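You operate a simulated robot arm through the tools that you are given. There is no shell and no other tool.

The job below is to be done with a simulated robot arm. You get a single attempt, and the scene is never put back.

Task
Put the sealed brown carton on the rollers, give it one label and send it down the lane.
Fine: shut the gate again; the other carton stays where it is, with no label.

The check looks at the end state, three seconds after you hand in, the way a careful person would. Anything else that was tipped, shoved, dropped, spilled or broken makes it a failure.

Robot
A 7-joint arm with a two-finger parallel gripper, fixed in place. Base frame: the origin is at the foot of the arm, x ahead of it, y to its left, z up; the work surface is at about z = 860. Readings come in mm, rad, newtons and seconds.
With the tool pointing down near the work surface it reaches from about 320 to 740 mm from the base axis. Its first joint turns from -2.496 to 2.496 rad. Payload 3 kg.
Tool frame: the origin (TCP) lies between the finger pads and is the grasp point; the fingertips stand 30 mm ahead of it; z points along the fingers, y is the line along which they close. Largest opening 94 mm; finger width 28, thickness 10; the body of the gripper, 50 by 96 mm, starts 55 mm behind the TCP.
Orientation is told as [roll, pitch, yaw] about the base's x, y, z axes, in that order, counted from this pose: with the fingers straight down and closing along the base's y, the tool's x points along the base's -x, its y along +y and its z along -z.

Tools
- The arm moves only by the tool apply_moves. Its argument "targets" is a list of rows, each an object of numbers (a shift or turn left out is 0, a gripper value left out holds the last): "ax", "ay", "az": the turn, a rotation vector about the tool's x, y, z in units of 5 degrees (1.0 is 5 degrees); "tx", "ty", "tz": the shift along the tool's x, y, z in units of 30 mm (1.0 is 30 mm); "gripper": the closure, from 0 (fully open) to 1 (shut). In form: [{"ax": .., "ay": .., "az": .., "tx": .., "ty": .., "tz": .., "gripper": ..}, ...]. A call has 1 to 20 rows; each row shifts and turns the commanded pose from where the row before left it, along the tool's axes as they then stand. A call with a number of a shift or a turn outside -1 to 1 is refused whole. Rows are played at 5 a second. More than 50 mm and 0.15 rad between two rows, or a gripper value outside its range, and nothing of the call is played. A pose out of reach is approached as far as the arm can. The call stops where the force on the tool passes 40 N (or 10 N more than at its start, if that is more) or the arm is blocked; 0.2 s more then pass. Each finger travels about 45 mm/s and halts on what it meets, pressing with about 42 N; the grip force reading is that of the motor and also rises with nothing between the fingers. The clock runs only during rows and for 0.2 s after the last one: add rows that do not move to give the fingers time. It gives the time, the measured TCP pose, the force on the tool (base axes), the opening and the grip force at its end, in the units of the frame above (readings bear some noise), with the torque about the TCP (base axes, N m) and any sound that the robot's microphone picked up.
- Cameras (640 x 400 px; columns grow to the right, rows downward): "scene" is fixed at [218.9, 500.6, 1701.8]; the picture's right is [-0.27, -0.96, 0.00], its down [-0.81, 0.23, -0.55] and it looks along [0.53, -0.15, -0.84] (base axes); focal length 359 px, centre (320, 200). "wrist" rides on the gripper at [76, 14, -102] in the tool frame; the picture's right is [-0.18, 0.98, 0.00], its down [-0.75, -0.14, -0.64] and it looks along [-0.63, -0.12, 0.77] (tool axes); focal length 243 px, centre (320, 200). There is no depth. A picture from a camera that has moved, and an enlarged one, comes with that camera's place and axes in the base frame and with its lens.
- get_image(camera): a new picture of that camera. No time passes.
- move_column(by): slides the trunk up (or, below 0, down) by that many mm; the arm rides with it, the base frame stays. It gives what a move gives, with no picture.
- inspect(camera, box): a new picture of the part [left, top, right, bottom] of that camera's present view, enlarged. No time passes.
- finish_job(): hands the job in; it is judged then, once.

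Nothing tells you positions but the pictures and the camera data. Unless the task says otherwise, let go and move clear before handing in.

The tools are called after "Call:" by a JSON object that holds its "name" and its "arguments". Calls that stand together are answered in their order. apply_moves: Moves the arm, as the interface text tells. Its arguments: {"type":"object","properties":{"targets":{"type":"array"}},"required":["targets"]} The other tools are called the same way: move_column (by) slides the trunk up or down; get_image (camera) takes a picture; inspect (camera, box) takes an enlarged picture of a part of a camera's view; finish_job () hands the job in.

At the start:

```text
clock: 0.0
position: [484.1, 334.5, 1396.2]
tool_rot: [-0.001, 0.003, 0.0]
wrist_force: [0.1, 0.7, 0.2]
wrist_torque: [-0.02, -0.01, -0.02]
gripper_width: 94.0
finger_force: 0.0
trunk travel left (down, up): [-275.0, 115.0]
```

scene: 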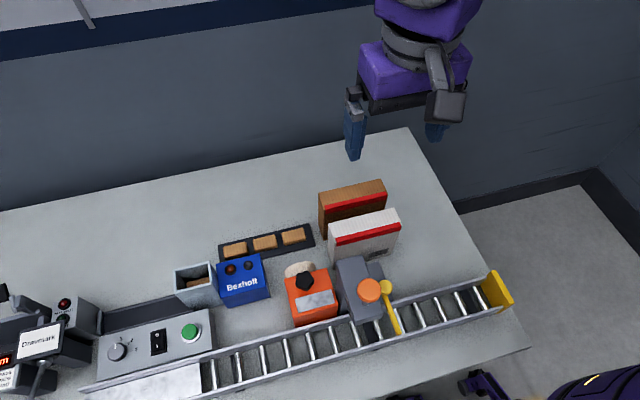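
wrist: 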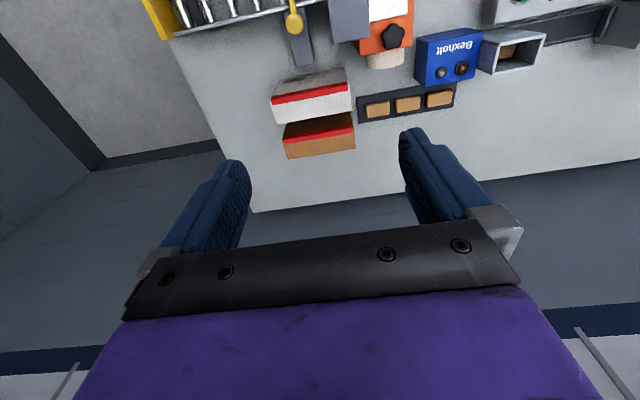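

I see a table with a roller lane along its near side, two cartons (a brown one and a white one), a labeller, a gate lever and a control panel. First I'll look closer at everything.

Call:
{"name": "inspect", "arguments": {"camera": "scene", "box": [300, 160, 520, 350]}}

Call:
{"name": "inspect", "arguments": {"camera": "scene", "box": [0, 260, 220, 400]}}

Call:
{"name": "inspect", "arguments": {"camera": "scene", "box": [160, 210, 360, 340]}}

Call:
{"name": "inspect", "arguments": {"camera": "wrist", "box": [130, 0, 640, 200]}}

```text
2.11 times, centred on (410, 255) of scene
camera zoom: at [218.9, 500.6, 1701.8], right [-0.27, -0.96, 0.0], down [-0.81, 0.23, -0.55], along [0.53, -0.15, -0.84], focal length 755 px, centre (130, 84)
```

zoom: 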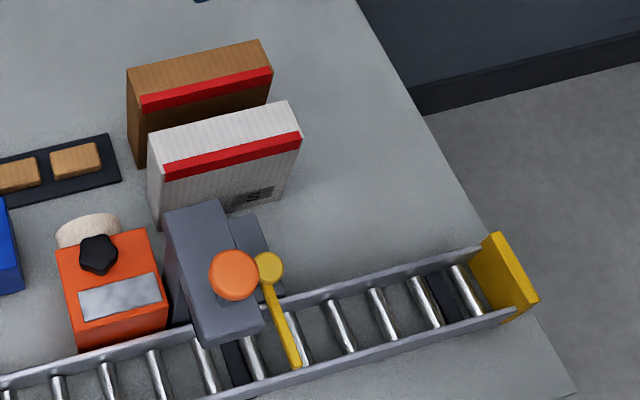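

```text
2.86 times, centred on (110, 330) of scene
camera zoom: at [218.9, 500.6, 1701.8], right [-0.27, -0.96, 0.0], down [-0.81, 0.23, -0.55], along [0.53, -0.15, -0.84], focal length 1025 px, centre (920, -171)
```

zoom: 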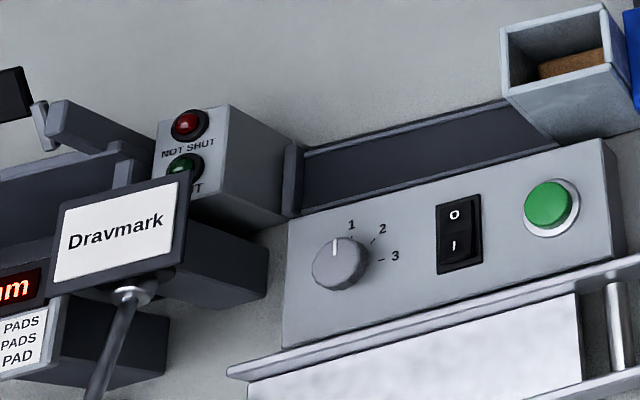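

```text
3.08 times, centred on (260, 275) of scene
camera zoom: at [218.9, 500.6, 1701.8], right [-0.27, -0.96, 0.0], down [-0.81, 0.23, -0.55], along [0.53, -0.15, -0.84], focal length 1104 px, centre (505, -31)
```

zoom: 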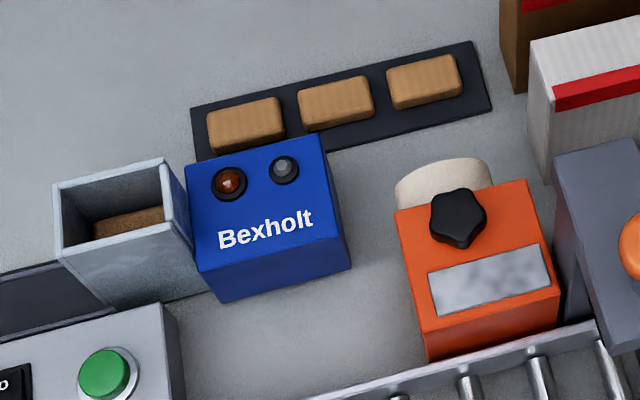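

```text
1.25 times, centred on (385, 100) of wrist
camera zoom: at [407.3, 347.6, 1498.8], right [0.18, 0.98, 0.0], down [0.75, -0.14, 0.64], along [0.63, -0.12, -0.77], focal length 304 px, centre (238, 326)
```

zoom: 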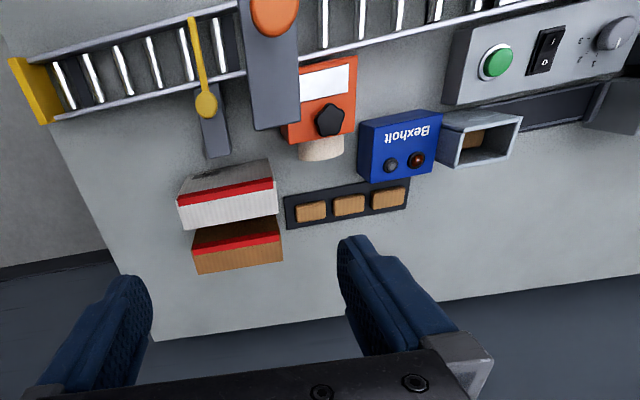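

The left part of the scene has signs and lamps, so I'll enlarge those, plus the lane and stamper in the middle.

Call:
{"name": "inspect", "arguments": {"camera": "scene", "box": [0, 280, 110, 400]}}

Call:
{"name": "inspect", "arguments": {"camera": "scene", "box": [325, 245, 425, 345]}}

Call:
{"name": "inspect", "arguments": {"camera": "scene", "box": [300, 165, 420, 270]}}

Call:
{"name": "inspect", "arguments": {"camera": "scene", "box": [420, 250, 540, 350]}}

Call:
{"name": "inspect", "arguments": {"camera": "scene", "box": [80, 300, 340, 400]}}

Call:
{"name": "inspect", "arguments": {"camera": "wrist", "box": [240, 0, 480, 170]}}

```text
3.33 times, centred on (55, 340) of scene
camera zoom: at [218.9, 500.6, 1701.8], right [-0.27, -0.96, 0.0], down [-0.81, 0.23, -0.55], along [0.53, -0.15, -0.84], focal length 1195 px, centre (1203, -267)
```

zoom: 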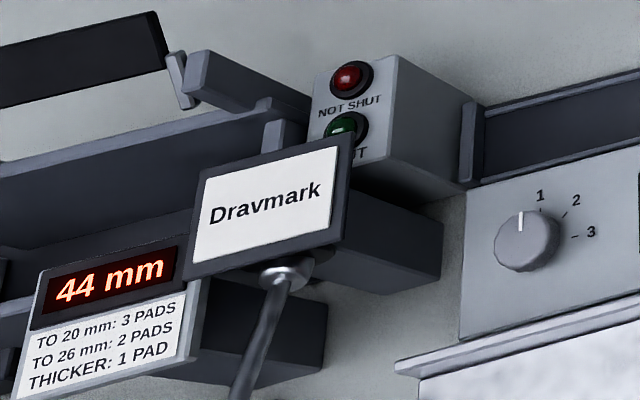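

```text
4.00 times, centred on (375, 295) of scene
camera zoom: at [218.9, 500.6, 1701.8], right [-0.27, -0.96, 0.0], down [-0.81, 0.23, -0.55], along [0.53, -0.15, -0.84], focal length 1434 px, centre (100, -180)
```

zoom: 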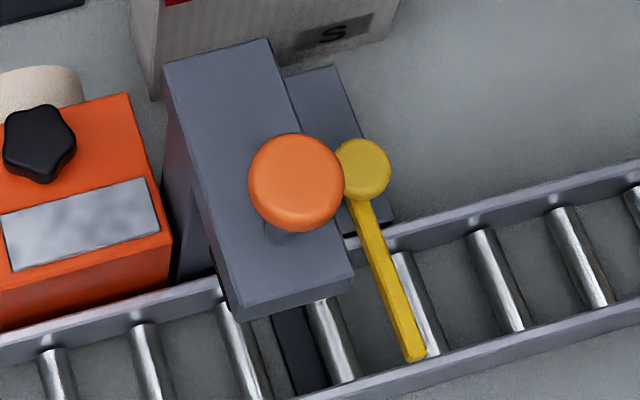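

```text
3.81 times, centred on (360, 218) of scene
camera zoom: at [218.9, 500.6, 1701.8], right [-0.27, -0.96, 0.0], down [-0.81, 0.23, -0.55], along [0.53, -0.15, -0.84], focal length 1366 px, centre (168, 133)
```

zoom: 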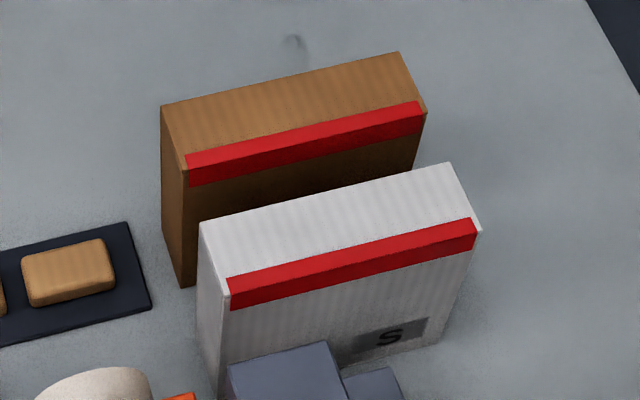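

```text
4.00 times, centred on (480, 300) of scene
camera zoom: at [218.9, 500.6, 1701.8], right [-0.27, -0.96, 0.0], down [-0.81, 0.23, -0.55], along [0.53, -0.15, -0.84], focal length 1434 px, centre (-320, -200)
```

zoom: 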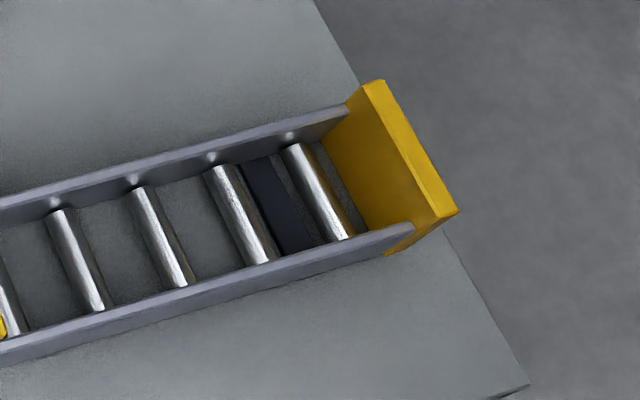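

```text
2.46 times, centred on (210, 350) of scene
camera zoom: at [218.9, 500.6, 1701.8], right [-0.27, -0.96, 0.0], down [-0.81, 0.23, -0.55], along [0.53, -0.15, -0.84], focal length 883 px, centre (591, -169)
```

zoom: 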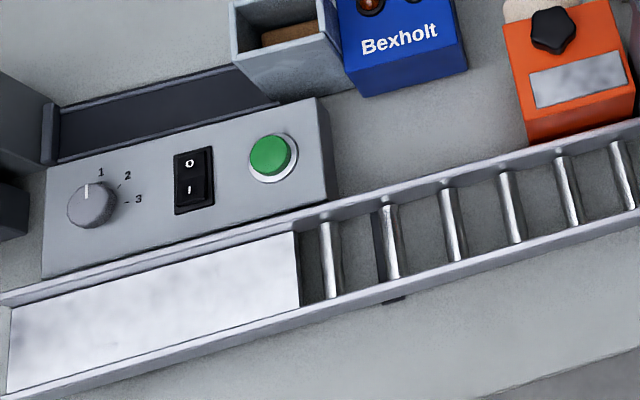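

```text
2.35 times, centred on (360, 85) of wrist
camera zoom: at [407.3, 347.6, 1498.8], right [0.18, 0.98, 0.0], down [0.75, -0.14, 0.64], along [0.63, -0.12, -0.77], focal length 571 px, centre (226, 471)
```

zoom: 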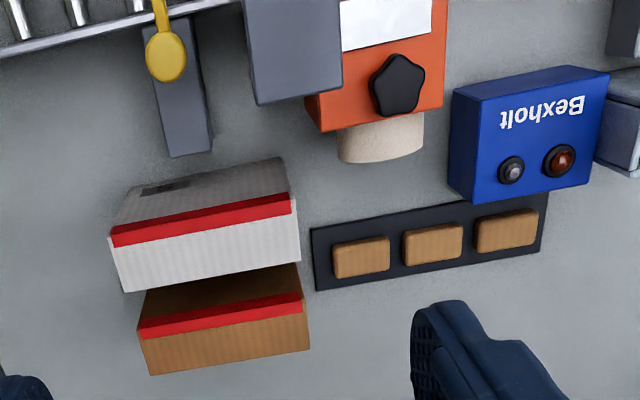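

I take the cartons to stand at about (642, 303) (brown) and (557, 304) (white), each about 44 × 150 × 169 mm, with the lane running along y at about x = 400. I'll turn the wrist in free air so its camera can look along the lane.

Call:
{"name": "apply_moves", "arguments": {"targets": [{"az": -1}, {"az": -1}, {"az": -1}, {"az": -1}, {"az": -1}, {"az": -1}, {"az": -1}, {"az": -1}, {"az": -1}, {"az": -1}, {"az": -1}, {"az": -1}, {"az": -1}, {"az": -1}, {"az": -1}, {"az": -1}, {"az": -1}, {"az": -1}]}}

Call:
{"name": "get_image", "arguments": {"camera": "wrist"}}

Call:
{"name": "get_image", "arguments": {"camera": "scene"}}

```text
clock: 3.8
position: [482.1, 330.7, 1397.4]
tool_rot: [0.0, 0.002, 1.573]
wrist_force: [0.2, -0.6, -0.5]
wrist_torque: [0.01, 0.01, 0.01]
gripper_width: 94.1
finger_force: 0.0
trunk travel left (down, up): [-275.0, 115.0]
```

```text
taken
camera wrist: at [467.7, 254.7, 1499.9], right [-0.98, 0.18, 0.0], down [0.14, 0.75, 0.64], along [0.12, 0.63, -0.77], focal length 243 px, centre (320, 200)
```

wrist: 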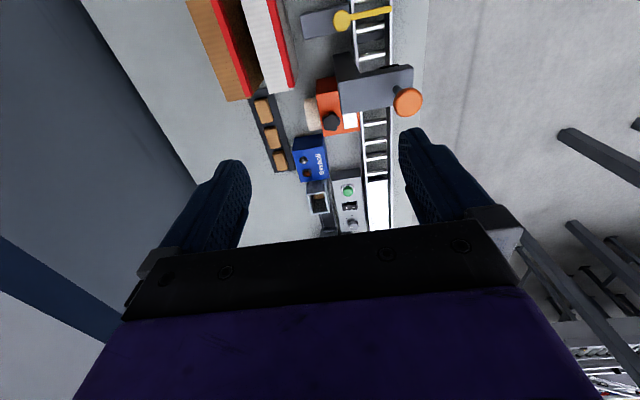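

```text
taken
```

scene: 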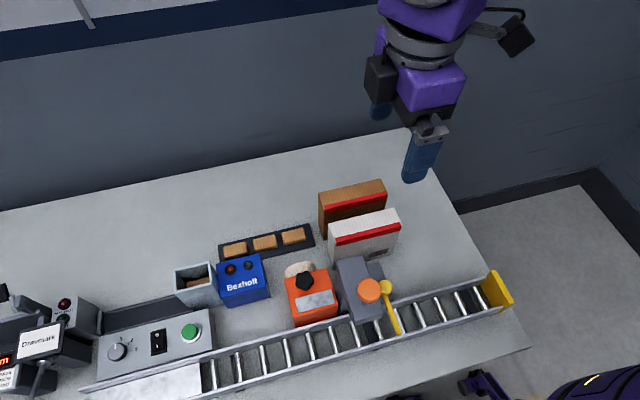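

Rotation works. I'll move toward the right end of the lane and lower to look along it.

Call:
{"name": "apply_moves", "arguments": {"targets": [{"tx": 0.96, "ty": 0.25, "tz": 0.62}, {"tx": 0.96, "ty": 0.25, "tz": 0.62}, {"tx": 0.96, "ty": 0.25, "tz": 0.62}, {"tx": 0.96, "ty": 0.25, "tz": 0.62}, {"tx": 0.96, "ty": 0.25, "tz": 0.62}, {"tx": 0.96, "ty": 0.25, "tz": 0.62}, {"tx": 0.96, "ty": 0.25, "tz": 0.62}, {"tx": 0.96, "ty": 0.25, "tz": 0.62}]}}

Call:
{"name": "get_image", "arguments": {"camera": "wrist"}}

Call:
{"name": "inspect", "arguments": {"camera": "wrist", "box": [200, 0, 440, 150]}}

Call:
{"name": "get_image", "arguments": {"camera": "scene"}}

```text
clock: 5.6
position: [423.6, 99.8, 1250.6]
tool_rot: [0.001, -0.002, 1.571]
wrist_force: [0.0, -0.2, 0.4]
wrist_torque: [0.06, -0.02, 0.03]
gripper_width: 93.6
finger_force: 0.1
trunk travel left (down, up): [-275.0, 115.0]
```

```text
taken
camera wrist: at [408.6, 23.2, 1352.2], right [-0.98, 0.18, 0.0], down [0.14, 0.75, 0.64], along [0.12, 0.63, -0.77], focal length 243 px, centre (320, 200)
```

wrist: 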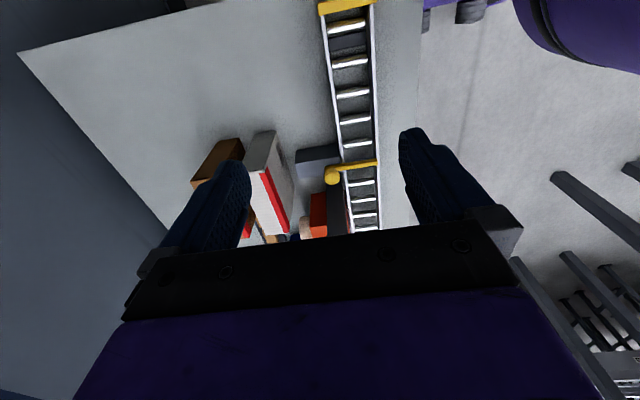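

```text
2.67 times, centred on (320, 75) of wrist
camera zoom: at [408.6, 23.2, 1352.2], right [-0.98, 0.18, 0.0], down [0.14, 0.75, 0.64], along [0.12, 0.63, -0.77], focal length 647 px, centre (320, 533)
```

zoom: 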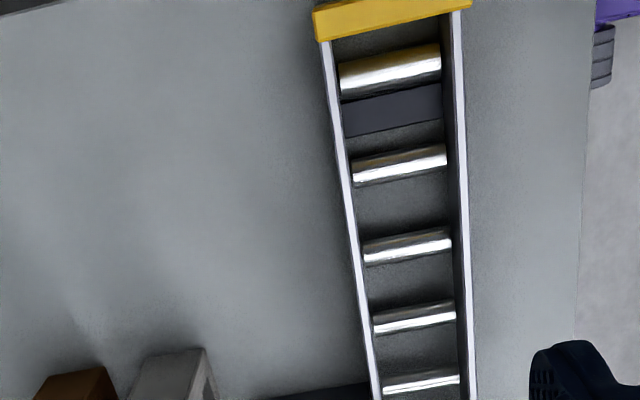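

```text
taken
```

scene: 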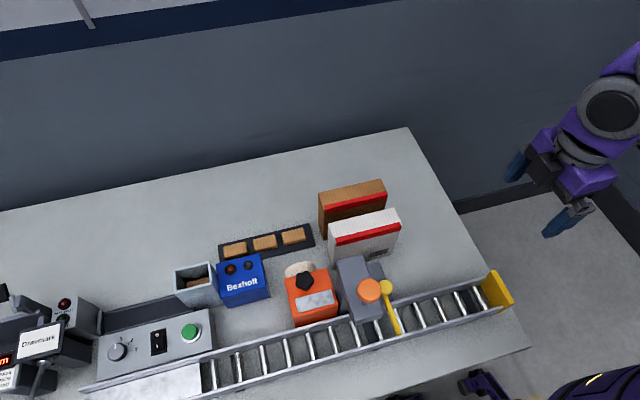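

I'll tilt the tool so the camera looks horizontally along the lane toward the labeller.

Call:
{"name": "apply_moves", "arguments": {"targets": [{"ay": -1}, {"ay": -1}, {"ay": -1}, {"ay": -1}, {"ay": -1}, {"ay": -1}, {"ay": -1}, {"ay": -1}, {"ay": -1}]}}

Call:
{"name": "get_image", "arguments": {"camera": "wrist"}}

```text
clock: 7.6
position: [421.8, 97.6, 1248.1]
tool_rot: [0.001, -0.79, 1.571]
wrist_force: [-0.3, -0.6, 0.2]
wrist_torque: [0.03, -0.01, 0.02]
gripper_width: 93.8
finger_force: 0.0
trunk travel left (down, up): [-275.0, 115.0]
```

```text
taken
camera wrist: at [407.2, -28.0, 1266.8], right [-0.98, 0.13, 0.13], down [0.14, 0.08, 0.99], along [0.12, 0.99, -0.09], focal length 243 px, centre (320, 200)
```

wrist: 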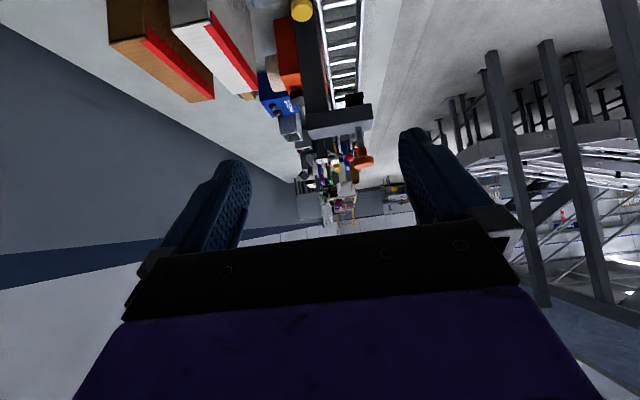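

Call:
{"name": "inspect", "arguments": {"camera": "wrist", "box": [240, 0, 440, 125]}}

Call:
{"name": "apply_moves", "arguments": {"targets": [{"tx": 0.7, "tz": 0.7}, {"tx": 0.7, "tz": 0.7}, {"tx": 0.7, "tz": 0.7}, {"tx": 0.7, "tz": 0.7}, {"tx": 0.7, "tz": 0.7}]}}

Call:
{"name": "get_image", "arguments": {"camera": "wrist"}}

Call:
{"name": "inspect", "arguments": {"camera": "wrist", "box": [220, 0, 420, 180]}}

```text
3.20 times, centred on (340, 62) of wrist
camera zoom: at [407.2, -28.0, 1266.8], right [-0.98, 0.13, 0.13], down [0.14, 0.08, 0.99], along [0.12, 0.99, -0.09], focal length 776 px, centre (256, 640)
```

zoom: 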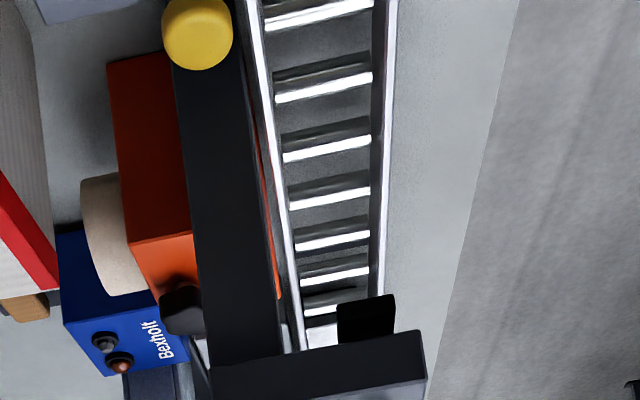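

```text
clock: 8.8
position: [423.5, 99.4, 1102.8]
tool_rot: [0.001, -0.788, 1.571]
wrist_force: [-0.2, -0.2, 0.5]
wrist_torque: [0.0, 0.0, -0.02]
gripper_width: 94.0
finger_force: 0.0
trunk travel left (down, up): [-275.0, 115.0]
```

```text
taken
camera wrist: at [408.3, -27.7, 1120.3], right [-0.98, 0.13, 0.13], down [0.14, 0.08, 0.99], along [0.12, 0.99, -0.09], focal length 243 px, centre (320, 200)
```

wrist: 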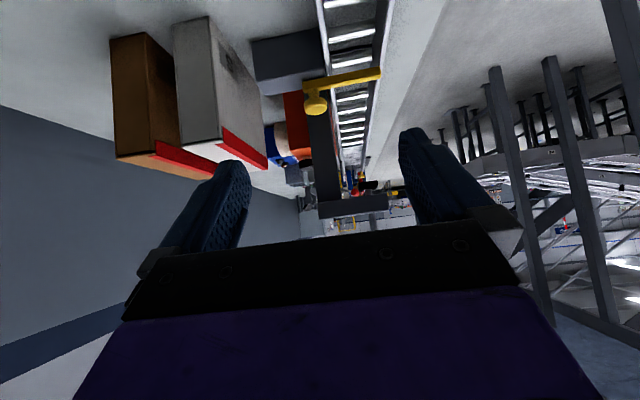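

```text
2.22 times, centred on (320, 90) of wrist
camera zoom: at [408.3, -27.7, 1120.3], right [-0.98, 0.13, 0.13], down [0.14, 0.08, 0.99], along [0.12, 0.99, -0.09], focal length 539 px, centre (320, 444)
```

zoom: 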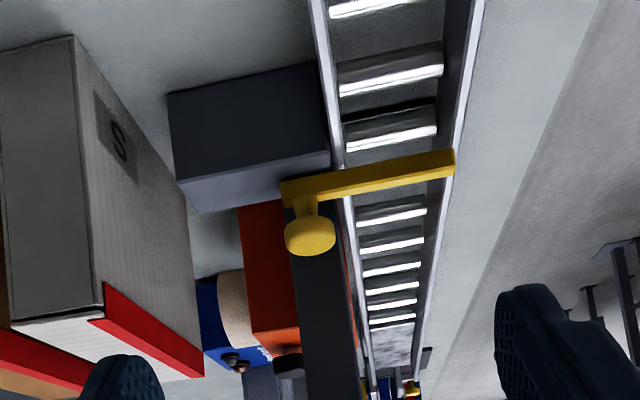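

The lane looks like an inclined gravity roller track: rollers, a yellow gate arm across it, and a labeller arm with a black head and an orange push knob above it. I'll zoom in on the gate and lane from here.

Call:
{"name": "inspect", "arguments": {"camera": "wrist", "box": [290, 40, 400, 110]}}

Call:
{"name": "inspect", "arguments": {"camera": "wrist", "box": [300, 120, 420, 220]}}

Call:
{"name": "inspect", "arguments": {"camera": "wrist", "box": [260, 0, 430, 100]}}

```text
5.71 times, centred on (345, 75) of wrist
camera zoom: at [408.3, -27.7, 1120.3], right [-0.98, 0.13, 0.13], down [0.14, 0.08, 0.99], along [0.12, 0.99, -0.09], focal length 1386 px, centre (177, 914)
```

zoom: 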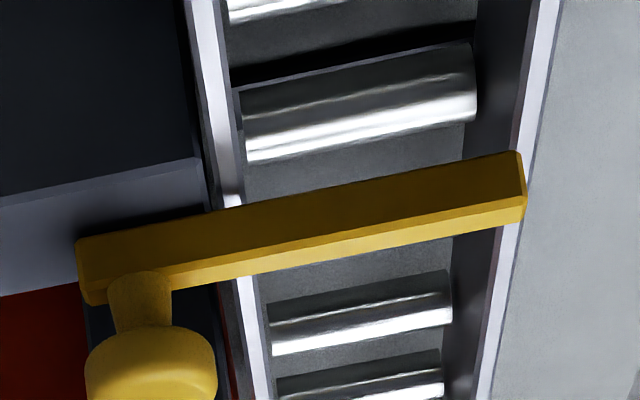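

```text
4.00 times, centred on (360, 170) of wrist
camera zoom: at [408.3, -27.7, 1120.3], right [-0.98, 0.13, 0.13], down [0.14, 0.08, 0.99], along [0.12, 0.99, -0.09], focal length 970 px, centre (160, 320)
```

zoom: 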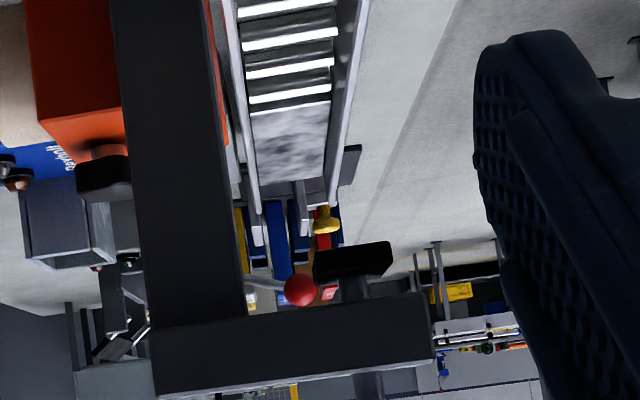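

```text
3.76 times, centred on (345, 50) of wrist
camera zoom: at [408.3, -27.7, 1120.3], right [-0.98, 0.13, 0.13], down [0.14, 0.08, 0.99], along [0.12, 0.99, -0.09], focal length 913 px, centre (226, 765)
```

zoom: 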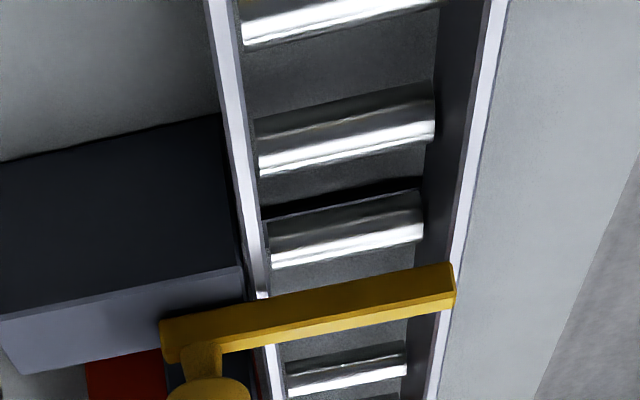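

The lane slopes down to the right (about 2°): a carton placed upstream (left) would roll to the gate at y ≈ 293, with the label head at y ≈ 383. Next I want a side elevation from the robot's side to measure heights of head, rollers and cartons.

Call:
{"name": "apply_moves", "arguments": {"targets": [{"tx": -0.7, "tz": -0.7}, {"tx": -0.7, "tz": -0.7}, {"tx": -0.7, "tz": -0.7}, {"tx": -0.7, "tz": -0.7}, {"tx": -0.7, "tz": -0.7}]}}

Call:
{"name": "apply_moves", "arguments": {"targets": [{"ax": 0.707, "az": 0.707}, {"ax": 0.707, "az": 0.707}, {"ax": 0.707, "az": 0.707}, {"ax": 0.707, "az": 0.707}, {"ax": 0.707, "az": 0.707}, {"ax": 0.707, "az": 0.707}, {"ax": 0.707, "az": 0.707}, {"ax": 0.707, "az": 0.707}, {"ax": 0.707, "az": 0.707}, {"ax": 0.707, "az": 0.707}, {"ax": 0.707, "az": 0.707}, {"ax": 0.707, "az": 0.707}, {"ax": 0.707, "az": 0.707}, {"ax": 0.707, "az": 0.707}, {"ax": 0.707, "az": 0.707}, {"ax": 0.707, "az": 0.707}, {"ax": 0.707, "az": 0.707}, {"ax": 0.707, "az": 0.707}]}}

Call:
{"name": "get_image", "arguments": {"camera": "wrist"}}

```text
clock: 10.0
position: [423.3, 98.3, 1248.9]
tool_rot: [0.002, -0.785, 1.571]
wrist_force: [0.3, -0.4, 0.0]
wrist_torque: [-0.01, 0.01, 0.01]
gripper_width: 93.9
finger_force: 0.1
trunk travel left (down, up): [-275.0, 115.0]
```

```text
clock: 13.8
position: [497.8, 65.4, 1290.5]
tool_rot: [-0.001, -0.784, 0.003]
wrist_force: [0.1, -0.1, -0.8]
wrist_torque: [-0.02, -0.02, 0.01]
gripper_width: 94.1
finger_force: 0.0
out of reach, approached as far as the arm can: row 7, 9, 10, 12, 13, 15
trunk travel left (down, up): [-275.0, 115.0]
```

```text
taken
camera wrist: at [371.8, 80.0, 1309.0], right [0.13, 0.98, 0.13], down [0.08, -0.14, 0.99], along [0.99, -0.12, -0.1], focal length 243 px, centre (320, 200)
```

wrist: 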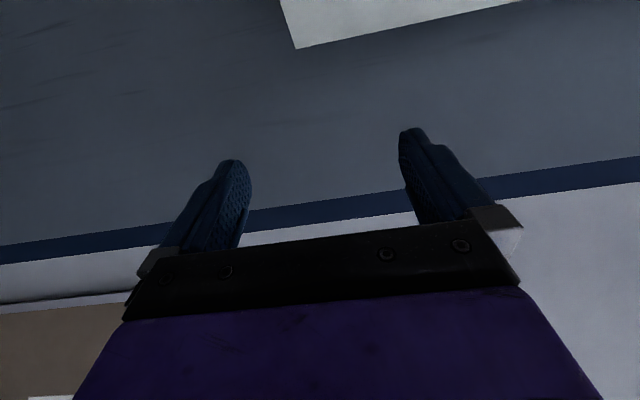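

Heights work out: both cartons stand about 153 mm tall (top z ≈ 1013), about 48 thick; the head bottom is at about 1064 and the lane is about 59 mm wide, so the carton goes in standing as it is. I'll straighten the tool and check where the commanded pose stands.

Call:
{"name": "apply_moves", "arguments": {"targets": [{"ay": 1}, {"ay": 1}, {"ay": 1}, {"ay": 1}, {"ay": 1}, {"ay": 1}, {"ay": 1}, {"ay": 1}, {"ay": 1}]}}

Call:
{"name": "get_image", "arguments": {"camera": "wrist"}}

```text
clock: 15.8
position: [499.6, 64.4, 1289.1]
tool_rot: [0.0, 0.0, 0.001]
wrist_force: [0.0, 0.0, -0.6]
wrist_torque: [-0.01, -0.02, 0.03]
gripper_width: 94.0
finger_force: 0.0
trunk travel left (down, up): [-275.0, 115.0]
```

```text
taken
camera wrist: at [423.6, 79.1, 1392.7], right [0.18, 0.98, 0.0], down [0.75, -0.14, 0.64], along [0.63, -0.12, -0.77], focal length 243 px, centre (320, 200)
```

wrist: 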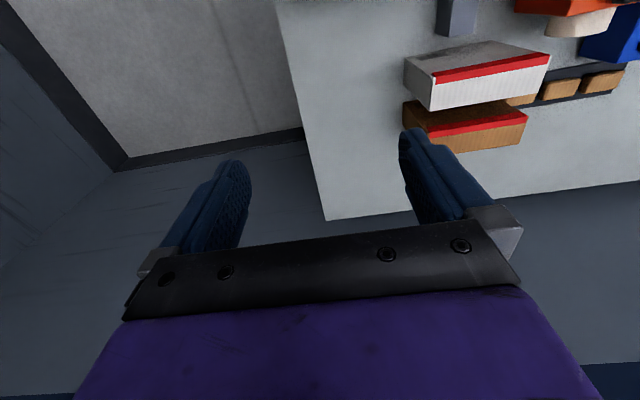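

The command restarts from the reached pose. Now I turn to yaw −90° (closing along x, camera on the +y side), the orientation for carrying the carton.

Call:
{"name": "apply_moves", "arguments": {"targets": [{"az": 1}, {"az": 1}, {"az": 1}, {"az": 1}, {"az": 1}, {"az": 1}, {"az": 1}, {"az": 1}, {"az": 1}, {"az": 1}, {"az": 1}, {"az": 1}, {"az": 1}, {"az": 1}, {"az": 1}, {"az": 1}, {"az": 1}, {"az": 1}]}}

Call:
{"name": "apply_moves", "arguments": {"targets": [{"tx": 0.95, "tz": -0.1}, {"tx": 0.95, "tz": -0.1}, {"tx": 0.95, "tz": -0.1}, {"tx": 0.95, "tz": -0.1}, {"tx": 0.95, "tz": -0.1}, {"tx": 0.95, "tz": -0.1}, {"tx": 0.95, "tz": -0.1}, {"tx": 0.95, "tz": -0.1}, {"tx": 0.95, "tz": -0.1}, {"tx": 0.95, "tz": -0.1}]}}

Call:
{"name": "get_image", "arguments": {"camera": "wrist"}}

```text
clock: 19.6
position: [499.0, 64.5, 1289.7]
tool_rot: [0.001, 0.0, -1.569]
wrist_force: [0.0, 0.1, -0.2]
wrist_torque: [0.02, 0.02, -0.02]
gripper_width: 94.1
finger_force: 0.0
trunk travel left (down, up): [-275.0, 115.0]
```

```text
clock: 21.8
position: [499.0, 351.6, 1319.2]
tool_rot: [-0.001, 0.0, -1.569]
wrist_force: [-0.1, -0.4, -0.2]
wrist_torque: [0.0, -0.02, -0.03]
gripper_width: 94.1
finger_force: 0.0
trunk travel left (down, up): [-275.0, 115.0]
```

```text
taken
camera wrist: at [512.8, 427.9, 1422.0], right [0.98, -0.18, 0.0], down [-0.14, -0.75, 0.64], along [-0.12, -0.63, -0.77], focal length 243 px, centre (320, 200)
```

wrist: 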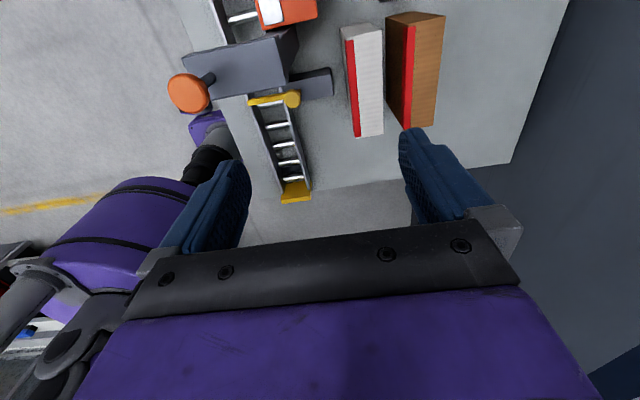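

Call:
{"name": "apply_moves", "arguments": {"targets": [{"tx": 0.87, "ty": -0.41, "tz": 0.29}, {"tx": 0.87, "ty": -0.41, "tz": 0.29}, {"tx": 0.87, "ty": -0.41, "tz": 0.29}, {"tx": 0.87, "ty": -0.41, "tz": 0.29}, {"tx": 0.87, "ty": -0.41, "tz": 0.29}, {"tx": 0.87, "ty": -0.41, "tz": 0.29}, {"tx": 0.87, "ty": -0.41, "tz": 0.29}, {"tx": 0.87, "ty": -0.41, "tz": 0.29}]}}

Call:
{"name": "get_image", "arguments": {"camera": "wrist"}}

Call:
{"name": "inspect", "arguments": {"camera": "wrist", "box": [200, 0, 440, 150]}}

```text
clock: 23.6
position: [399.5, 561.5, 1249.7]
tool_rot: [-0.001, 0.001, -1.569]
wrist_force: [-0.6, 0.0, 0.4]
wrist_torque: [-0.01, -0.04, 0.01]
gripper_width: 94.0
finger_force: 0.1
trunk travel left (down, up): [-275.0, 115.0]
```

```text
taken
camera wrist: at [413.3, 636.9, 1352.2], right [0.98, -0.18, 0.0], down [-0.14, -0.75, 0.64], along [-0.12, -0.63, -0.77], focal length 243 px, centre (320, 200)
```

wrist: 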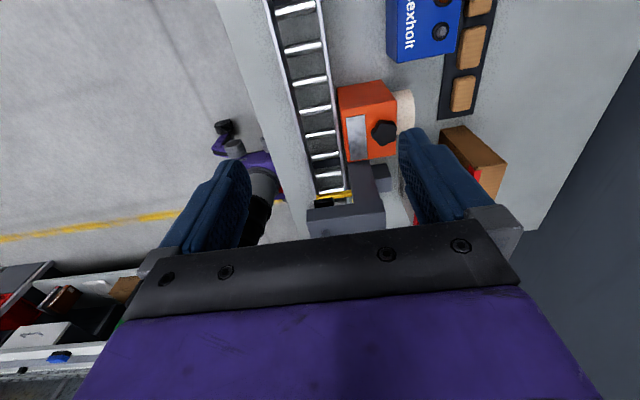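

```text
2.67 times, centred on (320, 75) of wrist
camera zoom: at [413.3, 636.9, 1352.2], right [0.98, -0.18, 0.0], down [-0.14, -0.75, 0.64], along [-0.12, -0.63, -0.77], focal length 647 px, centre (320, 533)
```

zoom: 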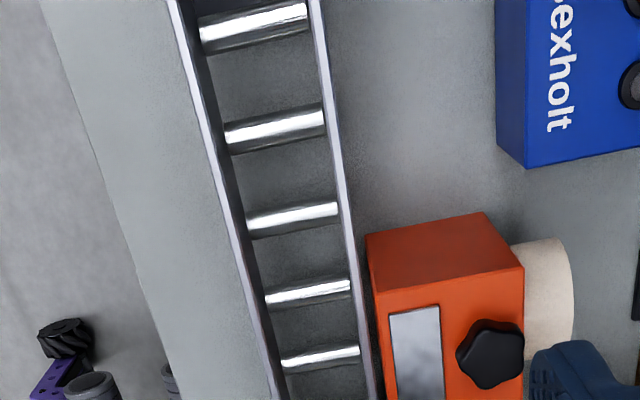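

Call:
{"name": "apply_moves", "arguments": {"targets": [{"ay": -1}, {"ay": -1}, {"ay": -1}, {"ay": -1}, {"ay": -1}, {"ay": -1}, {"ay": -1}]}}

Call:
{"name": "get_image", "arguments": {"camera": "wrist"}}

Call:
{"name": "inspect", "arguments": {"camera": "wrist", "box": [240, 0, 440, 150]}}

```text
clock: 25.2
position: [358.9, 467.7, 1192.0]
tool_rot: [-0.001, -0.616, -1.568]
wrist_force: [0.8, -0.4, -0.1]
wrist_torque: [0.02, 0.04, 0.02]
gripper_width: 94.3
finger_force: 0.1
out of reach, approached as far as the arm can: row 3, 5, 6, 7
trunk travel left (down, up): [-275.0, 115.0]
```

```text
taken
camera wrist: at [373.1, 588.8, 1231.6], right [0.98, -0.15, 0.11], down [-0.14, -0.25, 0.96], along [-0.12, -0.96, -0.26], focal length 243 px, centre (320, 200)
```

wrist: 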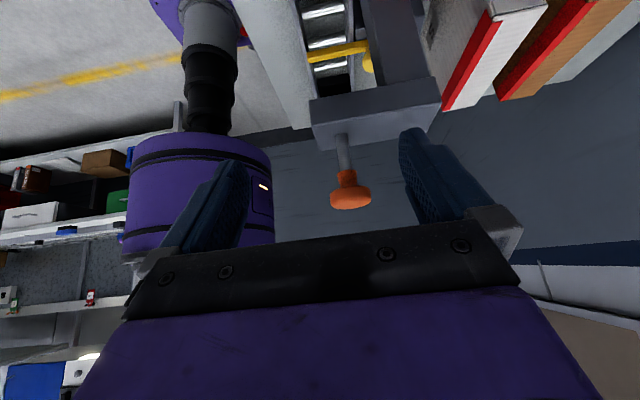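

```text
2.67 times, centred on (340, 75) of wrist
camera zoom: at [373.1, 588.8, 1231.6], right [0.98, -0.15, 0.11], down [-0.14, -0.25, 0.96], along [-0.12, -0.96, -0.26], focal length 647 px, centre (267, 533)
```

zoom: 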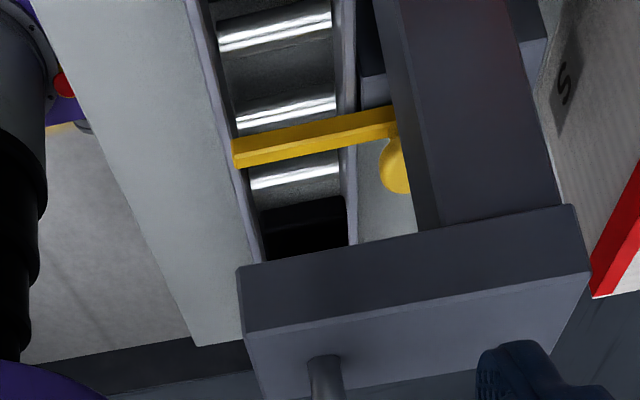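

From here I read the orange plunger knob at about (375, 383, 1170) and the head bottom at about z = 1064. I'll rise, straighten and go above the brown carton.

Call:
{"name": "apply_moves", "arguments": {"targets": [{"tx": -0.57, "tz": -0.82}, {"tx": -0.57, "tz": -0.82}, {"tx": -0.57, "tz": -0.82}, {"tx": -0.57, "tz": -0.82}, {"ay": 1}, {"ay": 1}, {"ay": 1}, {"ay": 1}, {"ay": 1}, {"ay": 1}, {"ay": 1}]}}

Call:
{"name": "get_image", "arguments": {"camera": "wrist"}}

```text
clock: 27.6
position: [348.0, 432.8, 1250.8]
tool_rot: [0.001, 0.002, -1.568]
wrist_force: [0.7, -0.2, -0.2]
wrist_torque: [-0.01, -0.03, 0.02]
gripper_width: 94.0
finger_force: 0.1
out of reach, approached as far as the arm can: row 1, 2, 3, 4
trunk travel left (down, up): [-275.0, 115.0]
```

```text
taken
camera wrist: at [361.6, 508.6, 1353.6], right [0.98, -0.18, 0.0], down [-0.14, -0.76, 0.64], along [-0.12, -0.63, -0.77], focal length 243 px, centre (320, 200)
```

wrist: 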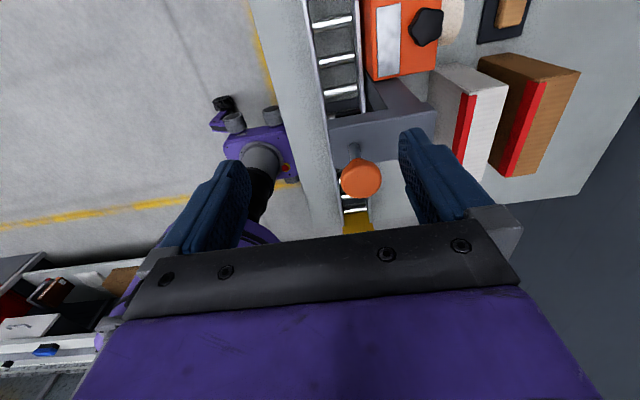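

Call:
{"name": "apply_moves", "arguments": {"targets": [{"tx": -0.373, "ty": 0.912}, {"tx": -0.373, "ty": 0.912}, {"tx": -0.373, "ty": 0.912}, {"tx": -0.373, "ty": 0.912}, {"tx": -0.373, "ty": 0.912}, {"tx": -0.373, "ty": 0.912}, {"tx": -0.373, "ty": 0.912}, {"tx": -0.373, "ty": 0.912}, {"tx": -0.373, "ty": 0.912}, {"tx": -0.373, "ty": 0.912}, {"tx": -0.373, "ty": 0.912}]}}

Call:
{"name": "get_image", "arguments": {"camera": "wrist"}}

```text
clock: 30.0
position: [650.9, 308.3, 1250.8]
tool_rot: [-0.002, 0.001, -1.57]
wrist_force: [0.0, 0.4, 0.5]
wrist_torque: [0.03, 0.01, -0.02]
gripper_width: 94.1
finger_force: 0.0
trunk travel left (down, up): [-275.0, 115.0]
```

```text
taken
camera wrist: at [665.4, 385.2, 1353.0], right [0.98, -0.18, 0.0], down [-0.14, -0.75, 0.64], along [-0.12, -0.63, -0.77], focal length 243 px, centre (320, 200)
```

wrist: 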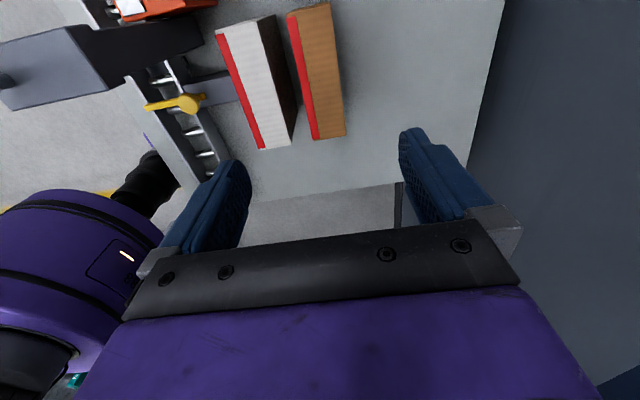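

Call:
{"name": "inspect", "arguments": {"camera": "wrist", "box": [200, 0, 380, 160]}}

```text
2.50 times, centred on (290, 80) of wrist
camera zoom: at [665.4, 385.2, 1353.0], right [0.98, -0.18, 0.0], down [-0.14, -0.75, 0.64], along [-0.12, -0.63, -0.77], focal length 606 px, centre (395, 500)
```

zoom: 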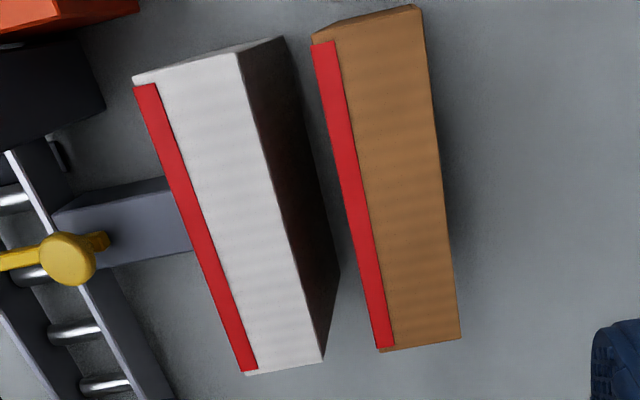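

Fine reading from above: brown carton x 625–674, y 223–377, top about z 1013, well aligned with y; white one x 540–588. I'll narrow the fingers to about 70 mm and descend over the brown carton.

Call:
{"name": "apply_moves", "arguments": {"targets": [{"tx": -0.277, "ty": -0.053, "gripper": 0.255}, {"tz": 0.79, "gripper": 0.255}, {"tz": 0.79}, {"tz": 0.79}, {"tz": 0.79}, {"tz": 0.79}, {"tz": 0.79}, {"tz": 0.79}]}}

Call:
{"name": "get_image", "arguments": {"camera": "wrist"}}

Call:
{"name": "get_image", "arguments": {"camera": "scene"}}

```text
clock: 31.8
position: [647.3, 302.0, 1082.7]
tool_rot: [-0.002, 0.001, -1.567]
wrist_force: [-0.2, -0.3, 0.9]
wrist_torque: [-0.04, -0.01, -0.02]
gripper_width: 70.1
finger_force: 0.0
trunk travel left (down, up): [-275.0, 115.0]
```

```text
taken
camera wrist: at [661.3, 378.1, 1186.0], right [0.98, -0.18, 0.0], down [-0.14, -0.75, 0.64], along [-0.12, -0.63, -0.77], focal length 243 px, centre (320, 200)
```

wrist: 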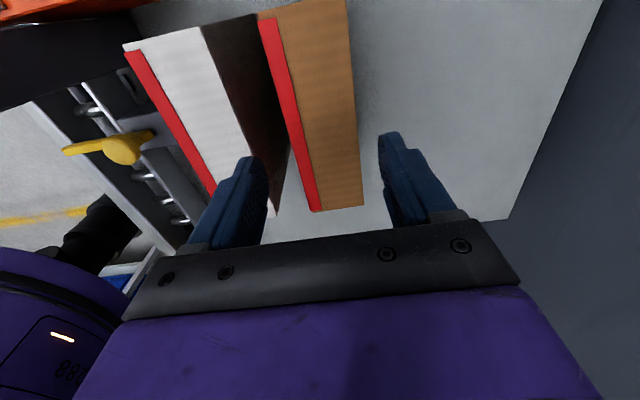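

```text
taken
```

scene: 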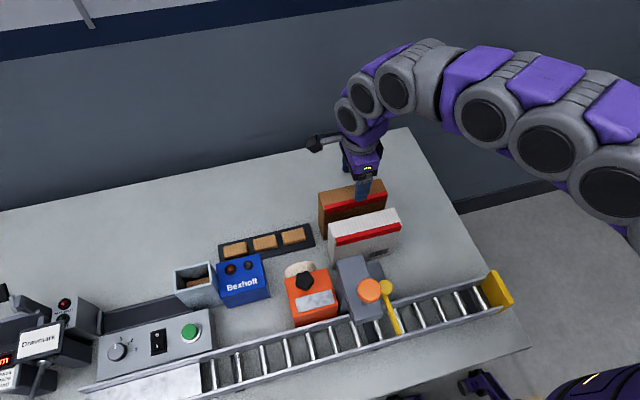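

Aligned. I'll descend the last 90 mm and close on the carton.

Call:
{"name": "apply_moves", "arguments": {"targets": [{"tx": -0.06, "ty": 0.06, "tz": 0.75}, {"tz": 0.75}, {"tz": 0.75}, {"tz": 0.75}, {}]}}

Call:
{"name": "get_image", "arguments": {"camera": "wrist"}}

```text
clock: 33.0
position: [649.9, 302.1, 994.6]
tool_rot: [0.001, 0.001, -1.567]
wrist_force: [0.4, -0.2, -0.3]
wrist_torque: [-0.02, -0.01, 0.0]
gripper_width: 70.1
finger_force: 0.0
trunk travel left (down, up): [-275.0, 115.0]
```

```text
taken
camera wrist: at [664.0, 378.0, 1097.1], right [0.98, -0.18, 0.0], down [-0.14, -0.75, 0.64], along [-0.12, -0.63, -0.77], focal length 243 px, centre (320, 200)
```

wrist: 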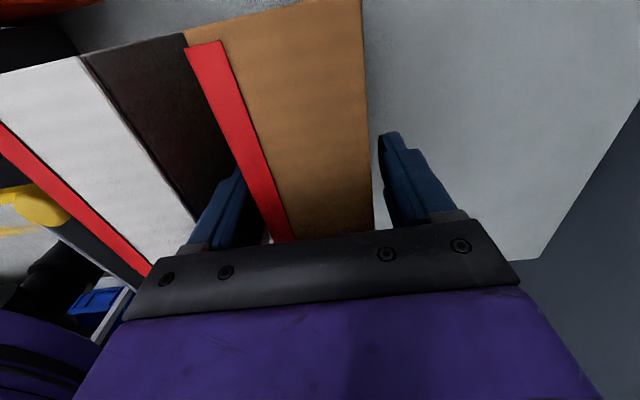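

Call:
{"name": "apply_moves", "arguments": {"targets": [{"gripper": 0.6}, {"gripper": 0.6}, {"gripper": 0.6}, {"gripper": 0.6}]}}

Call:
{"name": "get_image", "arguments": {"camera": "wrist"}}

```text
clock: 34.0
position: [650.5, 301.8, 994.1]
tool_rot: [0.0, -0.001, -1.568]
wrist_force: [-0.1, -0.1, -0.1]
wrist_torque: [0.01, 0.02, -0.01]
gripper_width: 53.7
finger_force: 41.7
trunk travel left (down, up): [-275.0, 115.0]
```

```text
taken
camera wrist: at [664.1, 377.8, 1096.6], right [0.98, -0.18, 0.0], down [-0.14, -0.75, 0.64], along [-0.12, -0.63, -0.77], focal length 243 px, centre (320, 200)
```

wrist: 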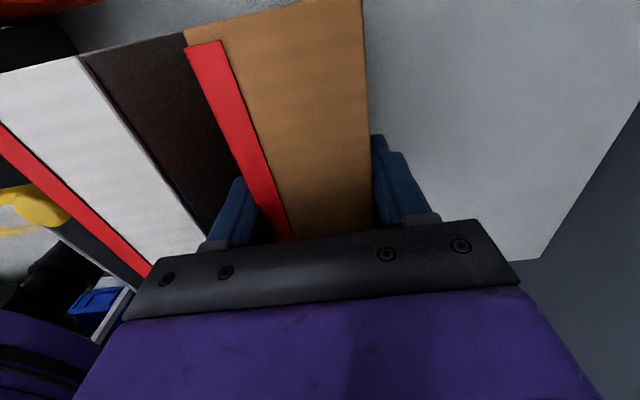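

Firm grip (53.7 mm, 42 N). Lifting straight up.

Call:
{"name": "apply_moves", "arguments": {"targets": [{"tz": -0.2}, {"tz": -0.5}, {"tz": -0.8}, {"tz": -0.8}, {"tz": -0.8}, {"tz": -0.8}, {"tz": -0.8}, {"tz": -0.8}, {"tz": -0.8}, {"tz": -0.8}, {}]}}

Call:
{"name": "get_image", "arguments": {"camera": "wrist"}}

Call:
{"name": "get_image", "arguments": {"camera": "scene"}}

```text
clock: 36.4
position: [650.4, 300.2, 1207.9]
tool_rot: [-0.001, -0.001, -1.569]
wrist_force: [0.2, 0.1, -1.1]
wrist_torque: [-0.02, 0.02, -0.03]
gripper_width: 53.6
finger_force: 42.3
trunk travel left (down, up): [-275.0, 115.0]
```

```text
taken
camera wrist: at [663.9, 376.0, 1309.8], right [0.98, -0.18, 0.0], down [-0.14, -0.75, 0.64], along [-0.12, -0.63, -0.77], focal length 243 px, centre (320, 200)
```

wrist: 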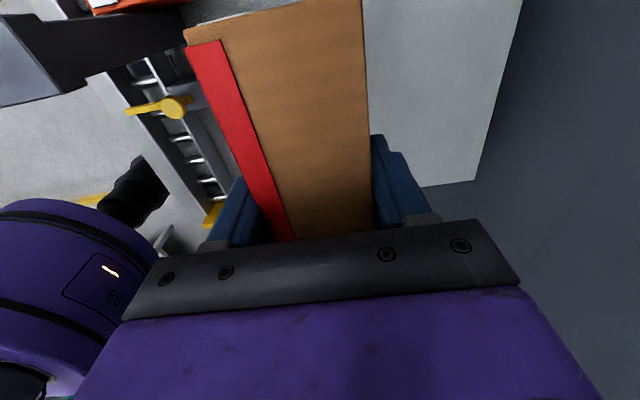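

```text
taken
```

scene: 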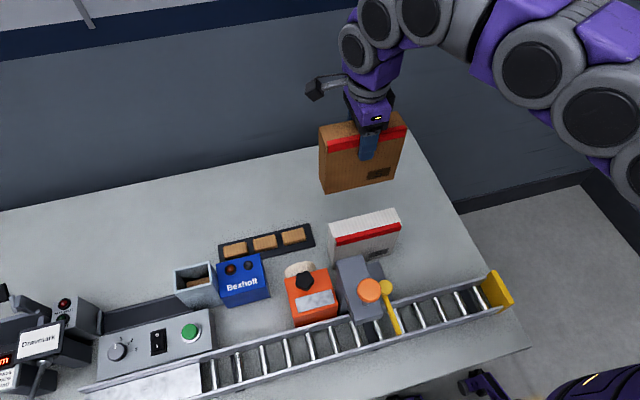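

The carton is held and light. Now I refine the lane's centre line where I'll set it down (y ≈ 500), using an enlarged scene view.

Call:
{"name": "inspect", "arguments": {"camera": "scene", "box": [230, 315, 350, 390]}}

Call:
{"name": "inspect", "arguments": {"camera": "scene", "box": [300, 110, 420, 200]}}

```text
5.33 times, centred on (290, 352) of scene
camera zoom: at [218.9, 500.6, 1701.8], right [-0.27, -0.96, 0.0], down [-0.81, 0.23, -0.55], along [0.53, -0.15, -0.84], focal length 1913 px, centre (480, -613)
```

zoom: 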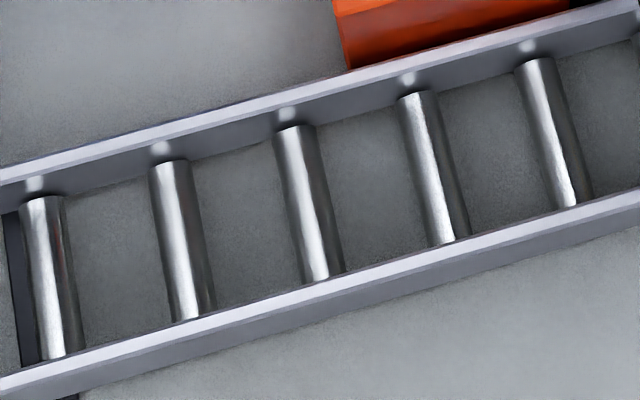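

```text
4.44 times, centred on (360, 155) of scene
camera zoom: at [218.9, 500.6, 1701.8], right [-0.27, -0.96, 0.0], down [-0.81, 0.23, -0.55], along [0.53, -0.15, -0.84], focal length 1594 px, centre (142, 400)
```

zoom: 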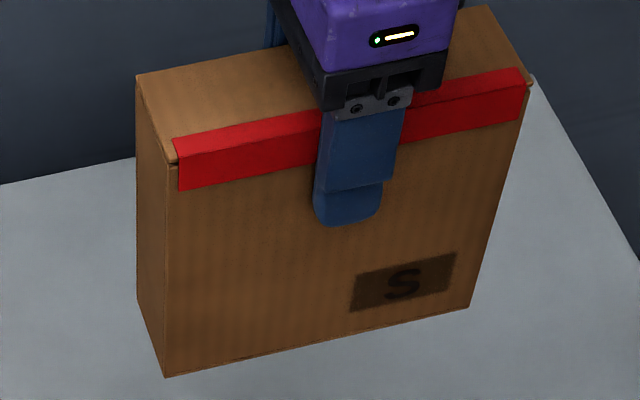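

Lane inner edges come out at x ≈ 342 and 408, so centre x ≈ 375 with about 5 mm play each side. I'll raise the carton above the labeller's height and carry it over to the upstream side (y ≈ 508).

Call:
{"name": "apply_moves", "arguments": {"targets": [{"tz": -0.95}, {"tz": -0.95}, {"tz": -0.95}, {"tz": -0.95}, {"tz": -0.95}]}}

Call:
{"name": "apply_moves", "arguments": {"targets": [{"tx": 0.53, "ty": -0.705}, {"tx": 0.53, "ty": -0.705}, {"tx": 0.53, "ty": -0.705}, {"tx": 0.53, "ty": -0.705}, {"tx": 0.53, "ty": -0.705}, {"tx": 0.53, "ty": -0.705}, {"tx": 0.53, "ty": -0.705}, {"tx": 0.53, "ty": -0.705}, {"tx": 0.53, "ty": -0.705}, {"tx": 0.53, "ty": -0.705}, {"tx": 0.53, "ty": -0.705}, {"tx": 0.53, "ty": -0.705}, {"tx": 0.53, "ty": -0.705}, {}]}}

Call:
{"name": "get_image", "arguments": {"camera": "wrist"}}

Call:
{"name": "get_image", "arguments": {"camera": "scene"}}

```text
clock: 37.6
position: [627.5, 287.3, 1334.7]
tool_rot: [0.004, 0.003, -1.567]
wrist_force: [-1.0, -0.5, 0.1]
wrist_torque: [0.03, -0.01, -0.01]
gripper_width: 53.8
finger_force: 41.9
out of reach, approached as far as the arm can: row 5
trunk travel left (down, up): [-275.0, 115.0]
```

```text
clock: 40.6
position: [354.6, 495.0, 1332.0]
tool_rot: [-0.002, 0.002, -1.568]
wrist_force: [0.5, 0.5, -0.3]
wrist_torque: [-0.02, 0.04, -0.01]
gripper_width: 53.8
finger_force: 41.7
trunk travel left (down, up): [-275.0, 115.0]
```

```text
taken
camera wrist: at [368.7, 570.2, 1434.9], right [0.98, -0.18, 0.0], down [-0.14, -0.75, 0.64], along [-0.12, -0.63, -0.77], focal length 243 px, centre (320, 200)
```

wrist: 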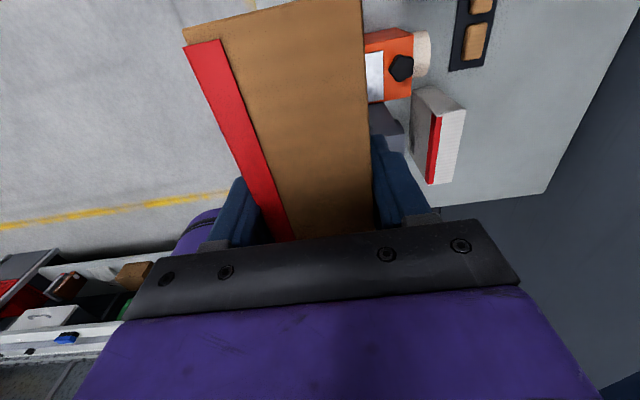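

```text
taken
```

scene: 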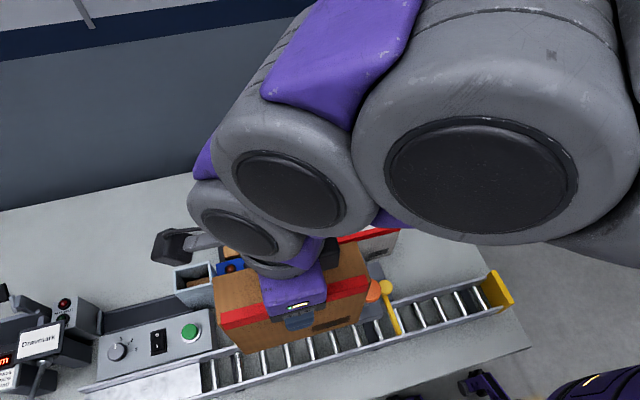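

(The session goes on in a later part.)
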